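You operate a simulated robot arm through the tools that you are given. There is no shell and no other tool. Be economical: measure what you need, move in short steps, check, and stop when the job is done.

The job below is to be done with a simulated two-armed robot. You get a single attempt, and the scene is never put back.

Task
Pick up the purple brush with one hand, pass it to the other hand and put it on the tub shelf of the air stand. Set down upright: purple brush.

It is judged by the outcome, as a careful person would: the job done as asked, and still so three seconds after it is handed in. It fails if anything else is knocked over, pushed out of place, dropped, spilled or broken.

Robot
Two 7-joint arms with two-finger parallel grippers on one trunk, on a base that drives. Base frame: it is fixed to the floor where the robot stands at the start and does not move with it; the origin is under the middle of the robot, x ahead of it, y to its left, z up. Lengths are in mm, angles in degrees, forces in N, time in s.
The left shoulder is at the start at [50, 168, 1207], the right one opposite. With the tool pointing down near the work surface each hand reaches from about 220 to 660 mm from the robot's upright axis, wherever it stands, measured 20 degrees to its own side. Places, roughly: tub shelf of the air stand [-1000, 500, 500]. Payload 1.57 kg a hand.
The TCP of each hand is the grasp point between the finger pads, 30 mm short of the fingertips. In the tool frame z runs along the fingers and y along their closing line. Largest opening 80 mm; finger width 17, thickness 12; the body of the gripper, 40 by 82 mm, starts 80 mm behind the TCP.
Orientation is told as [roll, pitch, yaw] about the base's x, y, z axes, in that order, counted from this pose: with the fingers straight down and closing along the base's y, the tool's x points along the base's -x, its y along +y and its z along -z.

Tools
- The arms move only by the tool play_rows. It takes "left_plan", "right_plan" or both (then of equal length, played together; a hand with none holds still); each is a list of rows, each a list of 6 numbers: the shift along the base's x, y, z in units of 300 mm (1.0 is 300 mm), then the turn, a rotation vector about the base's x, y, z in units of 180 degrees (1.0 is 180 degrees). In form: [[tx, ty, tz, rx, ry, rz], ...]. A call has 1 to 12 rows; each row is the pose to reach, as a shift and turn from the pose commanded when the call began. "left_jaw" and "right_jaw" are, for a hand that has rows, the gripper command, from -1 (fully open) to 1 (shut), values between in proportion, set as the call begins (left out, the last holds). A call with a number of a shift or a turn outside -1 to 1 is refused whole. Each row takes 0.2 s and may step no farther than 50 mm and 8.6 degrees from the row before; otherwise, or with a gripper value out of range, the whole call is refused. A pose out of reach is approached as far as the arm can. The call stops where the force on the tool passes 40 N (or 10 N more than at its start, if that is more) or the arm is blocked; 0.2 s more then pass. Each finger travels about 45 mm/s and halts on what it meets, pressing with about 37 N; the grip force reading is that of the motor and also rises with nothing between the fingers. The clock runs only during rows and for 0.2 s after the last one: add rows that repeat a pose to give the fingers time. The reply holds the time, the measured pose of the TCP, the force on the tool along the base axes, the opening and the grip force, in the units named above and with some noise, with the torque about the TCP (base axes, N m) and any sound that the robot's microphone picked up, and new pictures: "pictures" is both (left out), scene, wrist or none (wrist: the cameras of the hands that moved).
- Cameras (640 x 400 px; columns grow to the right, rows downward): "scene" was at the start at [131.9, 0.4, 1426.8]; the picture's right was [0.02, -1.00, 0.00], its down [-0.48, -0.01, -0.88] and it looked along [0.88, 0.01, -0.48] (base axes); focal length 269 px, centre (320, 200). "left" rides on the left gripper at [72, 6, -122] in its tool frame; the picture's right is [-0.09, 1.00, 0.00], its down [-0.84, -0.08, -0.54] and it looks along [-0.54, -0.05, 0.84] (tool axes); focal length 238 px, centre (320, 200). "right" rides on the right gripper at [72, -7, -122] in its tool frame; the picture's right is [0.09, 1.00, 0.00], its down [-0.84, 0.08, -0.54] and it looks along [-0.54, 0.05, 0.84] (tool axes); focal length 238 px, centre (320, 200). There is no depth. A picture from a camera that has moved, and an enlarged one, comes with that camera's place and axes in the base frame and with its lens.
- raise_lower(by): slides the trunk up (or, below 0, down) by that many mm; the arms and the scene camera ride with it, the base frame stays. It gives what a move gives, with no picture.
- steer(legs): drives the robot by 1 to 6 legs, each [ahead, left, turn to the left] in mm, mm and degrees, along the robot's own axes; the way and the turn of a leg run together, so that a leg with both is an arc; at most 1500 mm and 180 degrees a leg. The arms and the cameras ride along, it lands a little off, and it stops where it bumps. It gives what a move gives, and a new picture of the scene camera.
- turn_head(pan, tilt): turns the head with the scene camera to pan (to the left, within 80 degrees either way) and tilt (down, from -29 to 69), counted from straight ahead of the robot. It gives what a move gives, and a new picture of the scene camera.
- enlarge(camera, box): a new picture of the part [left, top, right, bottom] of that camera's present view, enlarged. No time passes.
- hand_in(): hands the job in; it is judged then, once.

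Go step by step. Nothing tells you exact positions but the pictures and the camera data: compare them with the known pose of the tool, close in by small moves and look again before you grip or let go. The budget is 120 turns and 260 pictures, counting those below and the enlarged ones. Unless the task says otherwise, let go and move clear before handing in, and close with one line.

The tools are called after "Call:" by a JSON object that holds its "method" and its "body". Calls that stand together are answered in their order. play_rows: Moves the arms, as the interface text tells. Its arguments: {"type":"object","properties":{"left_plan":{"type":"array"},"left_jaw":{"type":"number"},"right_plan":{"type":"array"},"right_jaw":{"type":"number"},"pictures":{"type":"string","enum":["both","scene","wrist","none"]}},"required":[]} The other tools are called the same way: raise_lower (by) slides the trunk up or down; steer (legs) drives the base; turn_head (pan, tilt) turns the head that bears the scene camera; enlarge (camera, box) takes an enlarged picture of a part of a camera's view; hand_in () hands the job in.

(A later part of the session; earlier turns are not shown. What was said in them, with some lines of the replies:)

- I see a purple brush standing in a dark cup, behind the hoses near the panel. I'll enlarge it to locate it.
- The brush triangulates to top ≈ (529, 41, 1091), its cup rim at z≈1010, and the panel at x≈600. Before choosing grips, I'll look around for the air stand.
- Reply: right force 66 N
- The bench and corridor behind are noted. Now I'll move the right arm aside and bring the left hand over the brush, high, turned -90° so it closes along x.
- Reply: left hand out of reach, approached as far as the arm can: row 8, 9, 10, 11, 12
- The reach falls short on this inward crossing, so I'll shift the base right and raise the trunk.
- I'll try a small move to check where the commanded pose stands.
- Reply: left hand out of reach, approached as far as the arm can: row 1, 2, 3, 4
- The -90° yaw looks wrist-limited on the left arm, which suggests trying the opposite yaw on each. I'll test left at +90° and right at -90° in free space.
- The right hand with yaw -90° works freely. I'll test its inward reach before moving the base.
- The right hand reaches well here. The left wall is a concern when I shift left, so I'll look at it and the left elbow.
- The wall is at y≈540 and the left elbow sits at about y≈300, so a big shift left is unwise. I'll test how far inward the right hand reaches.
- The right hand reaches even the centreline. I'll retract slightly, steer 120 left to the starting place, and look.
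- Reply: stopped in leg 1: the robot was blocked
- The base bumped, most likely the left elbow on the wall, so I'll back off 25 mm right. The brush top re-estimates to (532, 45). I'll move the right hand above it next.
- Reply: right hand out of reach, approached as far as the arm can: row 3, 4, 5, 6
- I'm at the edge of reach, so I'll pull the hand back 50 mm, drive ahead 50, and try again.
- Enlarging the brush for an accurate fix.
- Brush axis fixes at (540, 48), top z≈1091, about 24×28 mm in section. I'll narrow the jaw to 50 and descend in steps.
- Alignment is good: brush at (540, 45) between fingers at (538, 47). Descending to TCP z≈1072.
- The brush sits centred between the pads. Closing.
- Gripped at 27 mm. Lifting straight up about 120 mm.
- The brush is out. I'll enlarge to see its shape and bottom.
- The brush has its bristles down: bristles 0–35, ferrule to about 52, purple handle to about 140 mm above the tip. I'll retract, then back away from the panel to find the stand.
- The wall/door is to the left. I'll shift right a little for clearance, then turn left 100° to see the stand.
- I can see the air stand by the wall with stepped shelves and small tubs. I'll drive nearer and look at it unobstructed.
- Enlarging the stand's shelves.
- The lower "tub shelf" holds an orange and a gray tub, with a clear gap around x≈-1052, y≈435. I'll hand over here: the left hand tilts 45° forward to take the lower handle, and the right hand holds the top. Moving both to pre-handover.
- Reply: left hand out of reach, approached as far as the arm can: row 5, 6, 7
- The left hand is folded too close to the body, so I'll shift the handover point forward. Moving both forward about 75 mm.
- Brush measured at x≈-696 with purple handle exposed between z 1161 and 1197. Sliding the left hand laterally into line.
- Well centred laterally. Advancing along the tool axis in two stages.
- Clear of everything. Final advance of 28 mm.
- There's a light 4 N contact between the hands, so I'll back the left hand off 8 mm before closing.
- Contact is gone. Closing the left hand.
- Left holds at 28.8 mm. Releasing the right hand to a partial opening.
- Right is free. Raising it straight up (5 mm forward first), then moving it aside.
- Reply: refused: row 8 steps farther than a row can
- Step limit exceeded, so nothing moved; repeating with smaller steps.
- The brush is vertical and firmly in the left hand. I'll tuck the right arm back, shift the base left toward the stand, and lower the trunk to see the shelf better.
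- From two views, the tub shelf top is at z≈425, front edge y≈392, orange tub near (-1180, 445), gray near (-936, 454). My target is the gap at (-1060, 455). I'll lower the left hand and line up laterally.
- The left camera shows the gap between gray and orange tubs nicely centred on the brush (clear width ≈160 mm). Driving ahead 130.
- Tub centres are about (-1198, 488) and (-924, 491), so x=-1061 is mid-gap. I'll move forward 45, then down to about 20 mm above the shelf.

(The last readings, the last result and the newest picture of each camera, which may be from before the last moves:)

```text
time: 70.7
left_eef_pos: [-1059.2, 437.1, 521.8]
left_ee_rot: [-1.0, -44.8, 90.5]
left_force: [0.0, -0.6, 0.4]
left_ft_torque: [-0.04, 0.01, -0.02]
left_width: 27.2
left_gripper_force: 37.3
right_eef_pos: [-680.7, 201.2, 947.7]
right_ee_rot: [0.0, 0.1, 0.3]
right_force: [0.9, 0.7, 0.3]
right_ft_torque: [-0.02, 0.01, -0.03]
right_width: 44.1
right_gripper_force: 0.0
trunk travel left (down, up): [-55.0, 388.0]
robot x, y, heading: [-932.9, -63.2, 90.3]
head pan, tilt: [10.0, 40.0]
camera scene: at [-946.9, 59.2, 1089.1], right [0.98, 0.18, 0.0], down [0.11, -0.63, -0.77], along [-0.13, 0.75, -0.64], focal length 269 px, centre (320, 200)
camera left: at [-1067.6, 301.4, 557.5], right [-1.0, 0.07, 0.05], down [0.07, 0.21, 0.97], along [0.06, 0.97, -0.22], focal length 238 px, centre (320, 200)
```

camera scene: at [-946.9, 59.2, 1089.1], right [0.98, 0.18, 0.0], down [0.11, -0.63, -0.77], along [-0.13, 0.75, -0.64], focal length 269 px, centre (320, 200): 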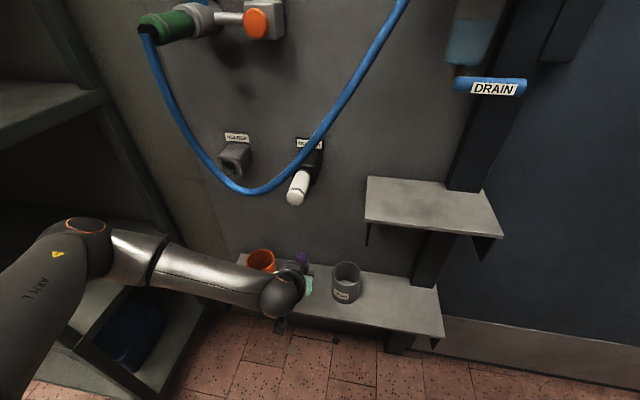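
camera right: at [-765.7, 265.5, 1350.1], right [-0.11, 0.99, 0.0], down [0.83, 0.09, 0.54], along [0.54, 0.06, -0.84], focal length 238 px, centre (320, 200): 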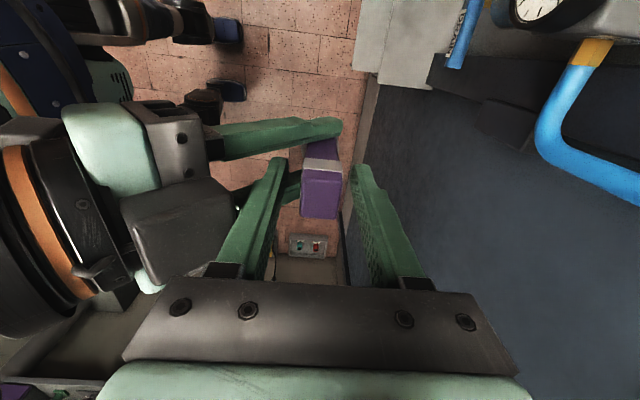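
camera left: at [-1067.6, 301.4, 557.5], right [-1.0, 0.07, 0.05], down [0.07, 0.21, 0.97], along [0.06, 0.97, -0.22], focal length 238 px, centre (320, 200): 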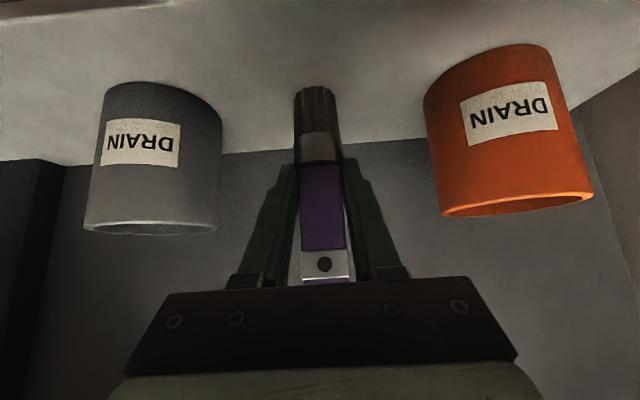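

About 20 mm remain. Creeping down in small steps while watching the force.

Call:
{"method": "play_rows", "body": {"left_plan": [[0, 0, -0.015, 0, 0, 0], [0, 0, -0.03, 0, 0, 0], [0, 0, -0.045, 0, 0, 0], [0, 0, -0.045, 0, 0, 0]], "pictures": "wrist"}}

Call:
{"method": "enlarge", "body": {"camera": "left", "box": [240, 40, 400, 180]}}

```text
time: 71.7
left_eef_pos: [-1058.4, 439.7, 513.2]
left_ee_rot: [-1.0, -45.5, 90.6]
left_force: [-3.1, 2.8, 27.9]
left_ft_torque: [0.33, 0.28, 0.03]
left_width: 27.5
left_gripper_force: 36.6
right_eef_pos: [-681.4, 199.8, 947.4]
right_ee_rot: [0.1, 0.0, 0.3]
right_force: [0.9, 0.3, 0.0]
right_ft_torque: [0.01, -0.01, 0.0]
right_width: 44.2
right_gripper_force: 0.1
trunk travel left (down, up): [-55.0, 388.0]
robot x, y, heading: [-933.4, -65.9, 89.9]
head pan, tilt: [10.0, 40.0]
camera left: at [-1066.8, 303.7, 547.0], right [-1.0, 0.07, 0.05], down [0.07, 0.2, 0.98], along [0.05, 0.98, -0.2], focal length 238 px, centre (320, 200)
```

left: 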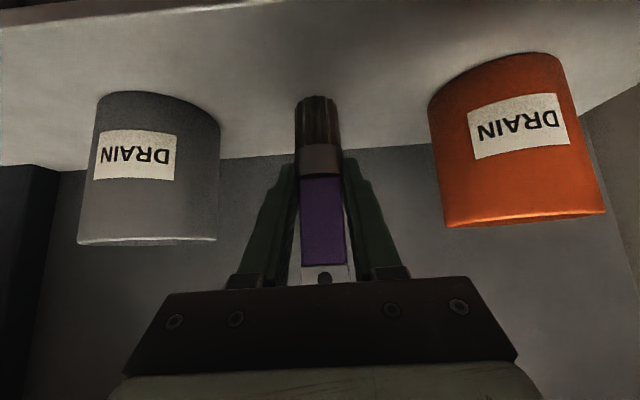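

```text
2.86 times, centred on (320, 110) of left
camera zoom: at [-1066.8, 303.7, 547.0], right [-1.0, 0.07, 0.05], down [0.07, 0.2, 0.98], along [0.05, 0.98, -0.2], focal length 681 px, centre (320, 457)
```

zoom: 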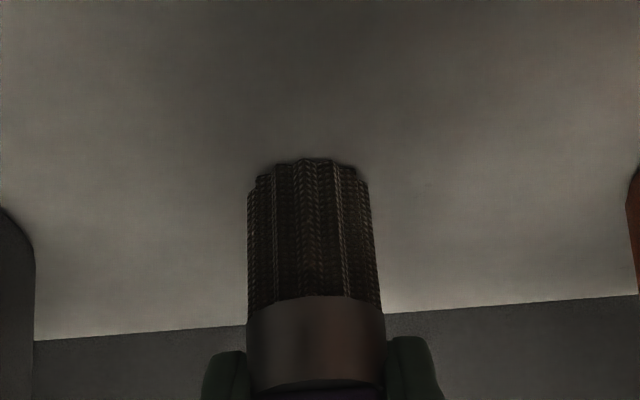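

The bristles have touched the shelf (28 N). I'll ease up to a light touch before releasing.

Call:
{"method": "play_rows", "body": {"left_plan": [[0, 0, 0.01, 0, 0, 0], [0, 0, 0.013, 0, 0, 0], [0, 0, 0.013, 0, 0, 0]], "pictures": "both"}}

Call:
{"method": "enlarge", "body": {"camera": "scene", "box": [220, 220, 380, 340]}}

```text
time: 72.5
left_eef_pos: [-1058.7, 437.1, 513.6]
left_ee_rot: [-1.1, -44.7, 90.3]
left_force: [0.4, 3.7, 12.0]
left_ft_torque: [0.56, 0.05, -0.02]
left_width: 27.1
left_gripper_force: 37.0
right_eef_pos: [-680.8, 201.6, 946.7]
right_ee_rot: [0.0, -0.1, 0.3]
right_force: [-0.3, -0.6, -1.2]
right_ft_torque: [-0.03, 0.02, 0.01]
right_width: 43.8
right_gripper_force: 0.0
trunk travel left (down, up): [-55.0, 388.0]
robot x, y, heading: [-932.4, -62.3, 89.9]
head pan, tilt: [10.0, 40.0]
camera scene: at [-946.6, 58.5, 1089.2], right [0.98, 0.18, 0.0], down [0.11, -0.63, -0.77], along [-0.14, 0.75, -0.64], focal length 269 px, centre (320, 200)
camera left: at [-1066.7, 301.0, 548.7], right [-1.0, 0.07, 0.05], down [0.07, 0.21, 0.98], along [0.06, 0.97, -0.21], focal length 238 px, centre (320, 200)
```

scene: 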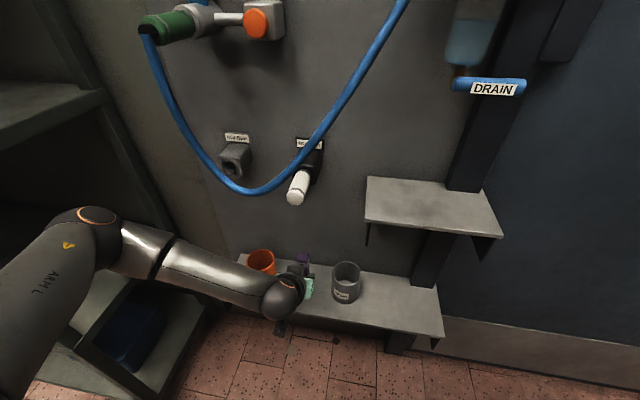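
left: 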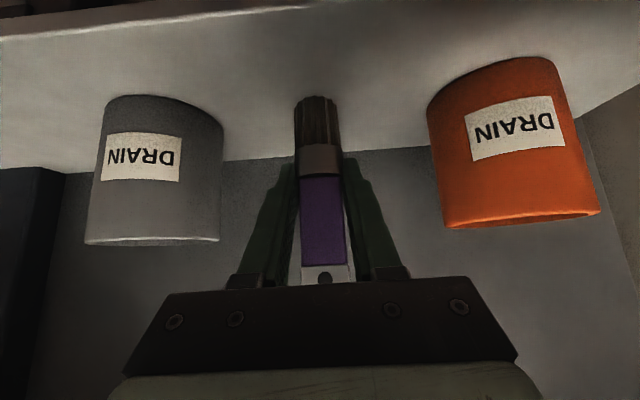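

```text
3.33 times, centred on (300, 280) of scene
camera zoom: at [-946.6, 58.5, 1089.2], right [0.98, 0.18, 0.0], down [0.11, -0.63, -0.77], along [-0.14, 0.75, -0.64], focal length 896 px, centre (387, -67)
```

zoom: 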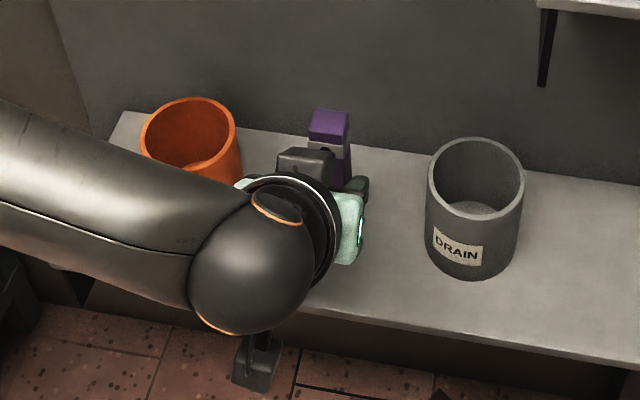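

There's still some load and possibly a slight brush tilt. I'll lift 8 mm clear and check the brush's attitude in the grip.

Call:
{"method": "play_rows", "body": {"left_plan": [[0, 0, 0.015, 0, 0, 0], [0, 0, 0.03, 0, 0, 0], [0, 0, 0.03, 0, 0, 0]], "pictures": "none"}}

Call:
{"method": "enlarge", "body": {"camera": "left", "box": [220, 60, 420, 300]}}

Call:
{"method": "enlarge", "body": {"camera": "scene", "box": [270, 230, 350, 300]}}

Call:
{"method": "enlarge", "body": {"camera": "right", "box": [0, 0, 640, 400]}}

```text
time: 73.3
left_eef_pos: [-1059.0, 436.5, 521.1]
left_ee_rot: [-0.9, -44.6, 90.4]
left_force: [0.1, -0.1, -0.5]
left_ft_torque: [-0.02, 0.02, 0.0]
left_width: 27.1
left_gripper_force: 36.9
right_eef_pos: [-681.7, 202.0, 946.5]
right_ee_rot: [0.0, 0.0, 0.4]
right_force: [1.1, -0.7, 0.6]
right_ft_torque: [-0.01, 0.04, 0.0]
right_width: 44.0
right_gripper_force: 0.0
trunk travel left (down, up): [-55.0, 388.0]
robot x, y, heading: [-933.2, -64.2, 90.1]
head pan, tilt: [10.0, 40.0]
```

```text
1.67 times, centred on (320, 180) of left
camera zoom: at [-1067.1, 300.8, 556.6], right [-1.0, 0.07, 0.05], down [0.07, 0.22, 0.97], along [0.06, 0.97, -0.22], focal length 397 px, centre (320, 233)
```

zoom: 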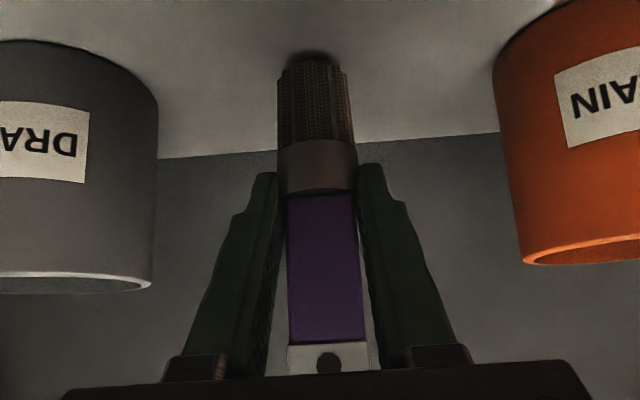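

```text
5.71 times, centred on (310, 265) of scene
camera zoom: at [-946.9, 59.2, 1089.1], right [0.98, 0.18, 0.0], down [0.11, -0.63, -0.77], along [-0.13, 0.75, -0.64], focal length 1536 px, centre (377, -171)
```

zoom: 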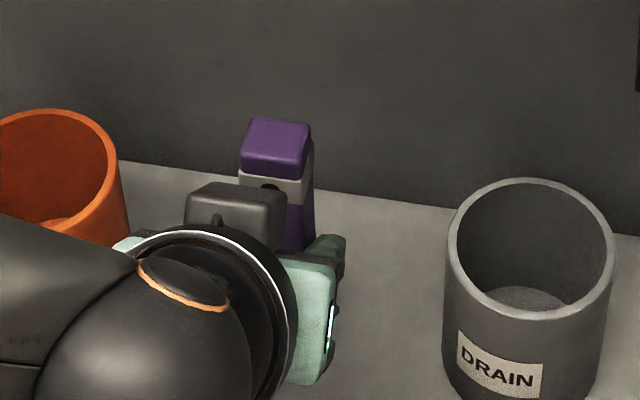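

```text
1.00 times, centred on (320, 200) of right
camera zoom: at [-752.8, 194.5, 1070.1], right [-0.1, 1.0, 0.0], down [0.84, 0.08, 0.54], along [0.54, 0.05, -0.84], focal length 238 px, centre (320, 200)
```

zoom: 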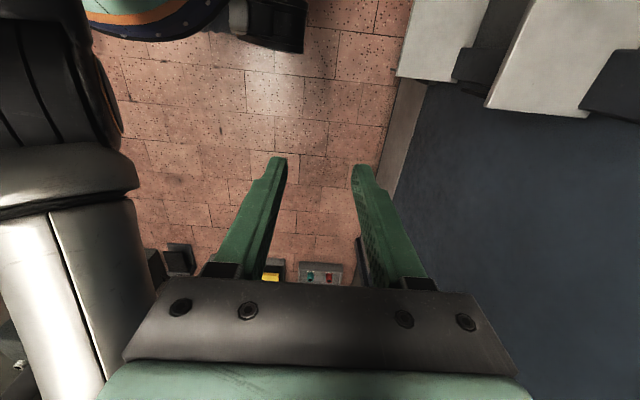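

The brush looks near upright after pressing flat. I'll lower to the just-touching height (about z 515.5).

Call:
{"method": "play_rows", "body": {"left_plan": [[0, 0, -0.008, 0, 0, 0], [0, 0, -0.014, 0, 0, 0], [0, 0, -0.019, 0, 0, 0], [0, 0, -0.019, 0, 0, 0]], "pictures": "none"}}

```text
time: 74.3
left_eef_pos: [-1059.2, 437.4, 514.4]
left_ee_rot: [-1.0, -44.7, 90.5]
left_force: [-0.5, 0.5, 0.3]
left_ft_torque: [0.0, 0.04, 0.03]
left_width: 27.6
left_gripper_force: 36.9
right_eef_pos: [-681.1, 200.8, 946.8]
right_ee_rot: [-0.1, 0.0, 0.3]
right_force: [-0.3, -0.3, -0.5]
right_ft_torque: [0.05, 0.01, 0.0]
right_width: 43.8
right_gripper_force: 0.1
trunk travel left (down, up): [-55.0, 388.0]
robot x, y, heading: [-934.0, -61.8, 90.1]
head pan, tilt: [10.0, 40.0]
```

Call:
{"method": "play_rows", "body": {"left_plan": [[0, 0, -0.004, 0, 0, 0], [0, 0, -0.006, 0, 0, 0], [0, 0, -0.006, 0, 0, 0]], "pictures": "none"}}

```text
time: 75.1
left_eef_pos: [-1058.6, 437.4, 513.6]
left_ee_rot: [-0.9, -44.7, 90.5]
left_force: [-1.0, -0.9, 0.0]
left_ft_torque: [-0.02, 0.0, -0.02]
left_width: 27.1
left_gripper_force: 37.4
right_eef_pos: [-682.6, 202.2, 946.6]
right_ee_rot: [0.0, -0.1, 0.3]
right_force: [0.4, 0.2, -0.2]
right_ft_torque: [-0.02, 0.03, 0.02]
right_width: 43.8
right_gripper_force: 0.1
trunk travel left (down, up): [-55.0, 388.0]
robot x, y, heading: [-935.4, -60.9, 90.1]
head pan, tilt: [10.0, 40.0]
```

No contact yet; going down a bit more.

Call:
{"method": "play_rows", "body": {"left_plan": [[0, 0, -0.004, 0, 0, 0], [0, 0, -0.007, 0, 0, 0], [0, 0, -0.007, 0, 0, 0]], "pictures": "none"}}

```text
time: 75.9
left_eef_pos: [-1058.3, 438.0, 513.6]
left_ee_rot: [-0.8, -44.9, 90.4]
left_force: [0.4, -1.9, 9.8]
left_ft_torque: [0.05, 0.16, 0.05]
left_width: 27.3
left_gripper_force: 37.1
right_eef_pos: [-680.6, 202.2, 946.8]
right_ee_rot: [0.0, 0.0, 0.3]
right_force: [-0.2, 0.1, -0.5]
right_ft_torque: [0.03, 0.0, 0.0]
right_width: 43.9
right_gripper_force: 0.0
trunk travel left (down, up): [-55.0, 388.0]
robot x, y, heading: [-931.7, -60.6, 90.1]
head pan, tilt: [10.0, 40.0]
```

Light contact at about 10 N; I'll ease 1 mm and open the fingers a little.

Call:
{"method": "play_rows", "body": {"left_plan": [[0, 0, 0.004, 0, 0, 0], [0, 0, 0.004, 0, 0, 0]], "pictures": "none"}}

Call:
{"method": "play_rows", "body": {"left_plan": [[0, 0, 0, 0, 0, 0], [0, 0, 0, 0, 0, 0], [0, 0, 0, 0, 0, 0]], "left_jaw": 0.0, "pictures": "both"}}

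Call:
{"method": "enlarge", "body": {"camera": "scene", "box": [270, 230, 350, 300]}}

```text
time: 76.5
left_eef_pos: [-1057.5, 437.4, 513.9]
left_ee_rot: [-1.1, -44.9, 90.5]
left_force: [0.7, 2.1, 4.5]
left_ft_torque: [0.2, 0.02, -0.01]
left_width: 27.4
left_gripper_force: 36.9
right_eef_pos: [-680.6, 201.5, 947.0]
right_ee_rot: [0.1, 0.0, 0.3]
right_force: [0.8, -0.8, -0.4]
right_ft_torque: [0.01, 0.01, 0.0]
right_width: 43.9
right_gripper_force: 0.0
trunk travel left (down, up): [-55.0, 388.0]
robot x, y, heading: [-934.4, -63.5, 89.9]
head pan, tilt: [10.0, 40.0]
```

```text
time: 77.3
left_eef_pos: [-1058.1, 437.3, 511.8]
left_ee_rot: [-0.9, -44.8, 90.5]
left_force: [0.2, 0.3, 0.0]
left_ft_torque: [-0.04, -0.01, -0.03]
left_width: 39.9
left_gripper_force: 0.0
right_eef_pos: [-680.5, 201.1, 945.7]
right_ee_rot: [0.1, 0.0, 0.3]
right_force: [0.0, -0.5, 0.3]
right_ft_torque: [0.01, 0.01, -0.02]
right_width: 44.1
right_gripper_force: 0.1
trunk travel left (down, up): [-55.0, 388.0]
robot x, y, heading: [-934.1, -60.6, 89.8]
head pan, tilt: [10.0, 40.0]
camera scene: at [-946.9, 59.2, 1089.1], right [0.98, 0.18, 0.0], down [0.11, -0.63, -0.77], along [-0.13, 0.75, -0.64], focal length 269 px, centre (320, 200)
camera left: at [-1066.7, 301.5, 548.7], right [-1.0, 0.07, 0.05], down [0.07, 0.21, 0.97], along [0.06, 0.97, -0.22], focal length 238 px, centre (320, 200)
```

scene: 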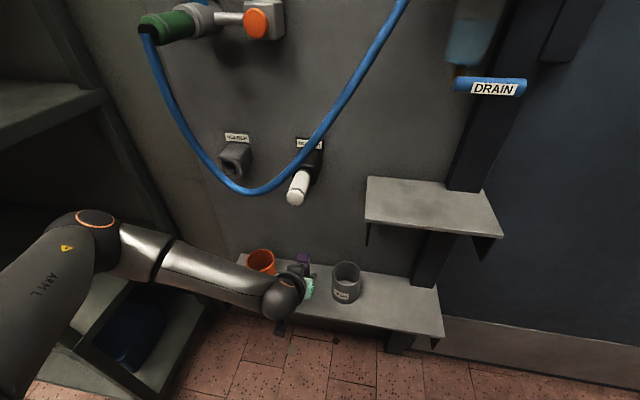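
left: 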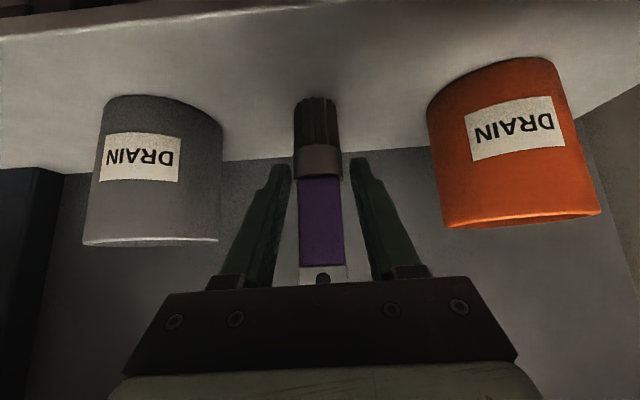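

```text
5.71 times, centred on (310, 265) of scene
camera zoom: at [-946.9, 59.2, 1089.1], right [0.98, 0.18, 0.0], down [0.11, -0.63, -0.77], along [-0.13, 0.75, -0.64], focal length 1536 px, centre (377, -171)
```

zoom: 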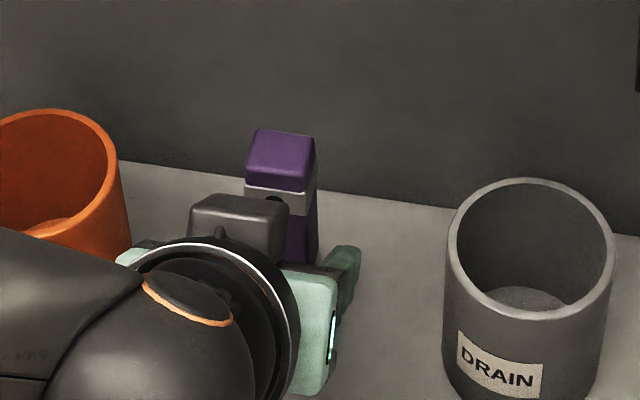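

The brush stands free. Opening wider and retracting straight back along the tool axis.

Call:
{"method": "play_rows", "body": {"left_plan": [[0, 0, 0, 0, 0, 0], [0, 0, 0, 0, 0, 0], [0, -0.03, 0.03, 0, 0, 0], [0, -0.07, 0.07, 0, 0, 0], [0, -0.12, 0.12, 0, 0, 0], [0, -0.2, 0.2, 0, 0, 0], [0, -0.28, 0.28, 0, 0, 0], [0, -0.36, 0.36, 0, 0, 0], [0, -0.44, 0.44, 0, 0, 0]], "left_jaw": -0.5, "pictures": "both"}}

Call:
{"method": "enlarge", "body": {"camera": "scene", "box": [220, 220, 400, 340]}}

```text
time: 79.3
left_eef_pos: [-1057.7, 304.6, 645.8]
left_ee_rot: [-1.0, -44.8, 90.5]
left_force: [0.2, 0.1, -1.0]
left_ft_torque: [-0.01, -0.01, 0.0]
left_width: 60.0
left_gripper_force: 0.0
right_eef_pos: [-681.4, 201.1, 946.5]
right_ee_rot: [0.0, 0.0, 0.3]
right_force: [-0.3, 0.6, -0.4]
right_ft_torque: [-0.01, 0.01, 0.03]
right_width: 44.0
right_gripper_force: 0.0
trunk travel left (down, up): [-55.0, 388.0]
robot x, y, heading: [-934.0, -63.2, 90.3]
head pan, tilt: [10.0, 40.0]
camera scene: at [-946.9, 59.2, 1089.1], right [0.98, 0.18, 0.0], down [0.11, -0.63, -0.77], along [-0.13, 0.75, -0.64], focal length 269 px, centre (320, 200)
camera left: at [-1067.4, 169.1, 681.6], right [-1.0, 0.07, 0.05], down [0.07, 0.21, 0.97], along [0.06, 0.97, -0.22], focal length 238 px, centre (320, 200)
```

scene: 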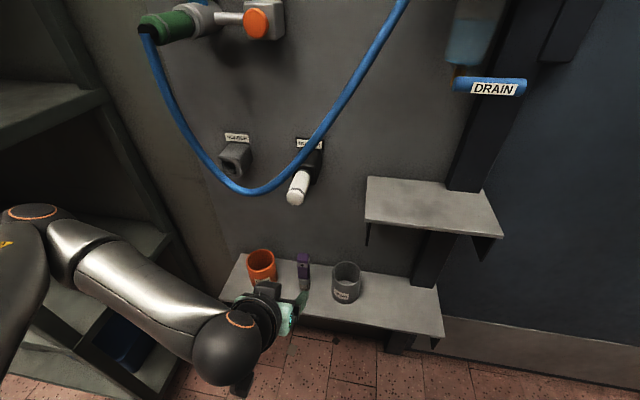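
left: 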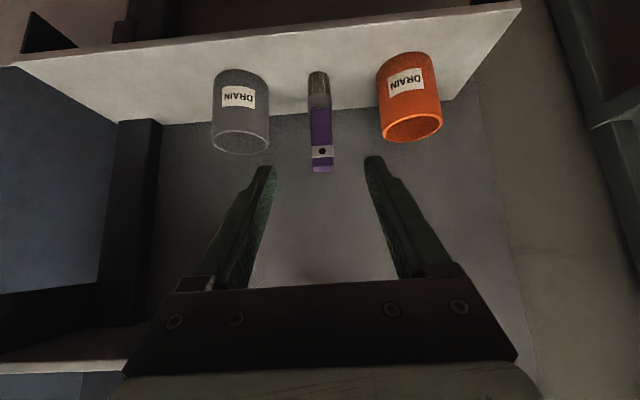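

```text
3.33 times, centred on (310, 280) of scene
camera zoom: at [-946.9, 59.2, 1089.1], right [0.98, 0.18, 0.0], down [0.11, -0.63, -0.77], along [-0.13, 0.75, -0.64], focal length 896 px, centre (353, -67)
```

zoom: 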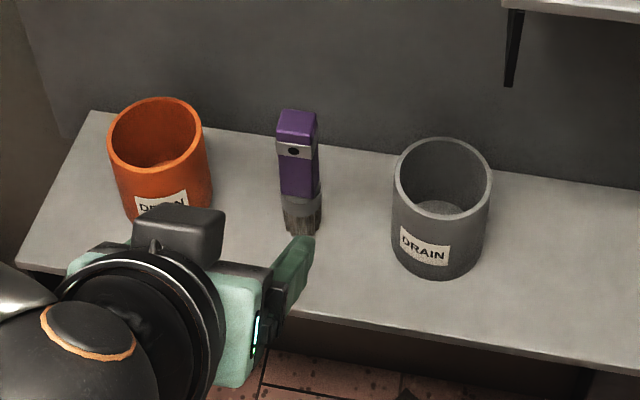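

The brush stands upright between the two tubs on the tub shelf, and both hands are clear. Handing in.

Call:
{"method": "hand_in", "body": {}}

```text
The job is handed in.
```

I picked up the purple brush with the right hand and passed it to the left. The left hand set it upright on the air stand's tub shelf, between the two tubs. Both hands were clear when I handed in, and the tubs stayed where they were.
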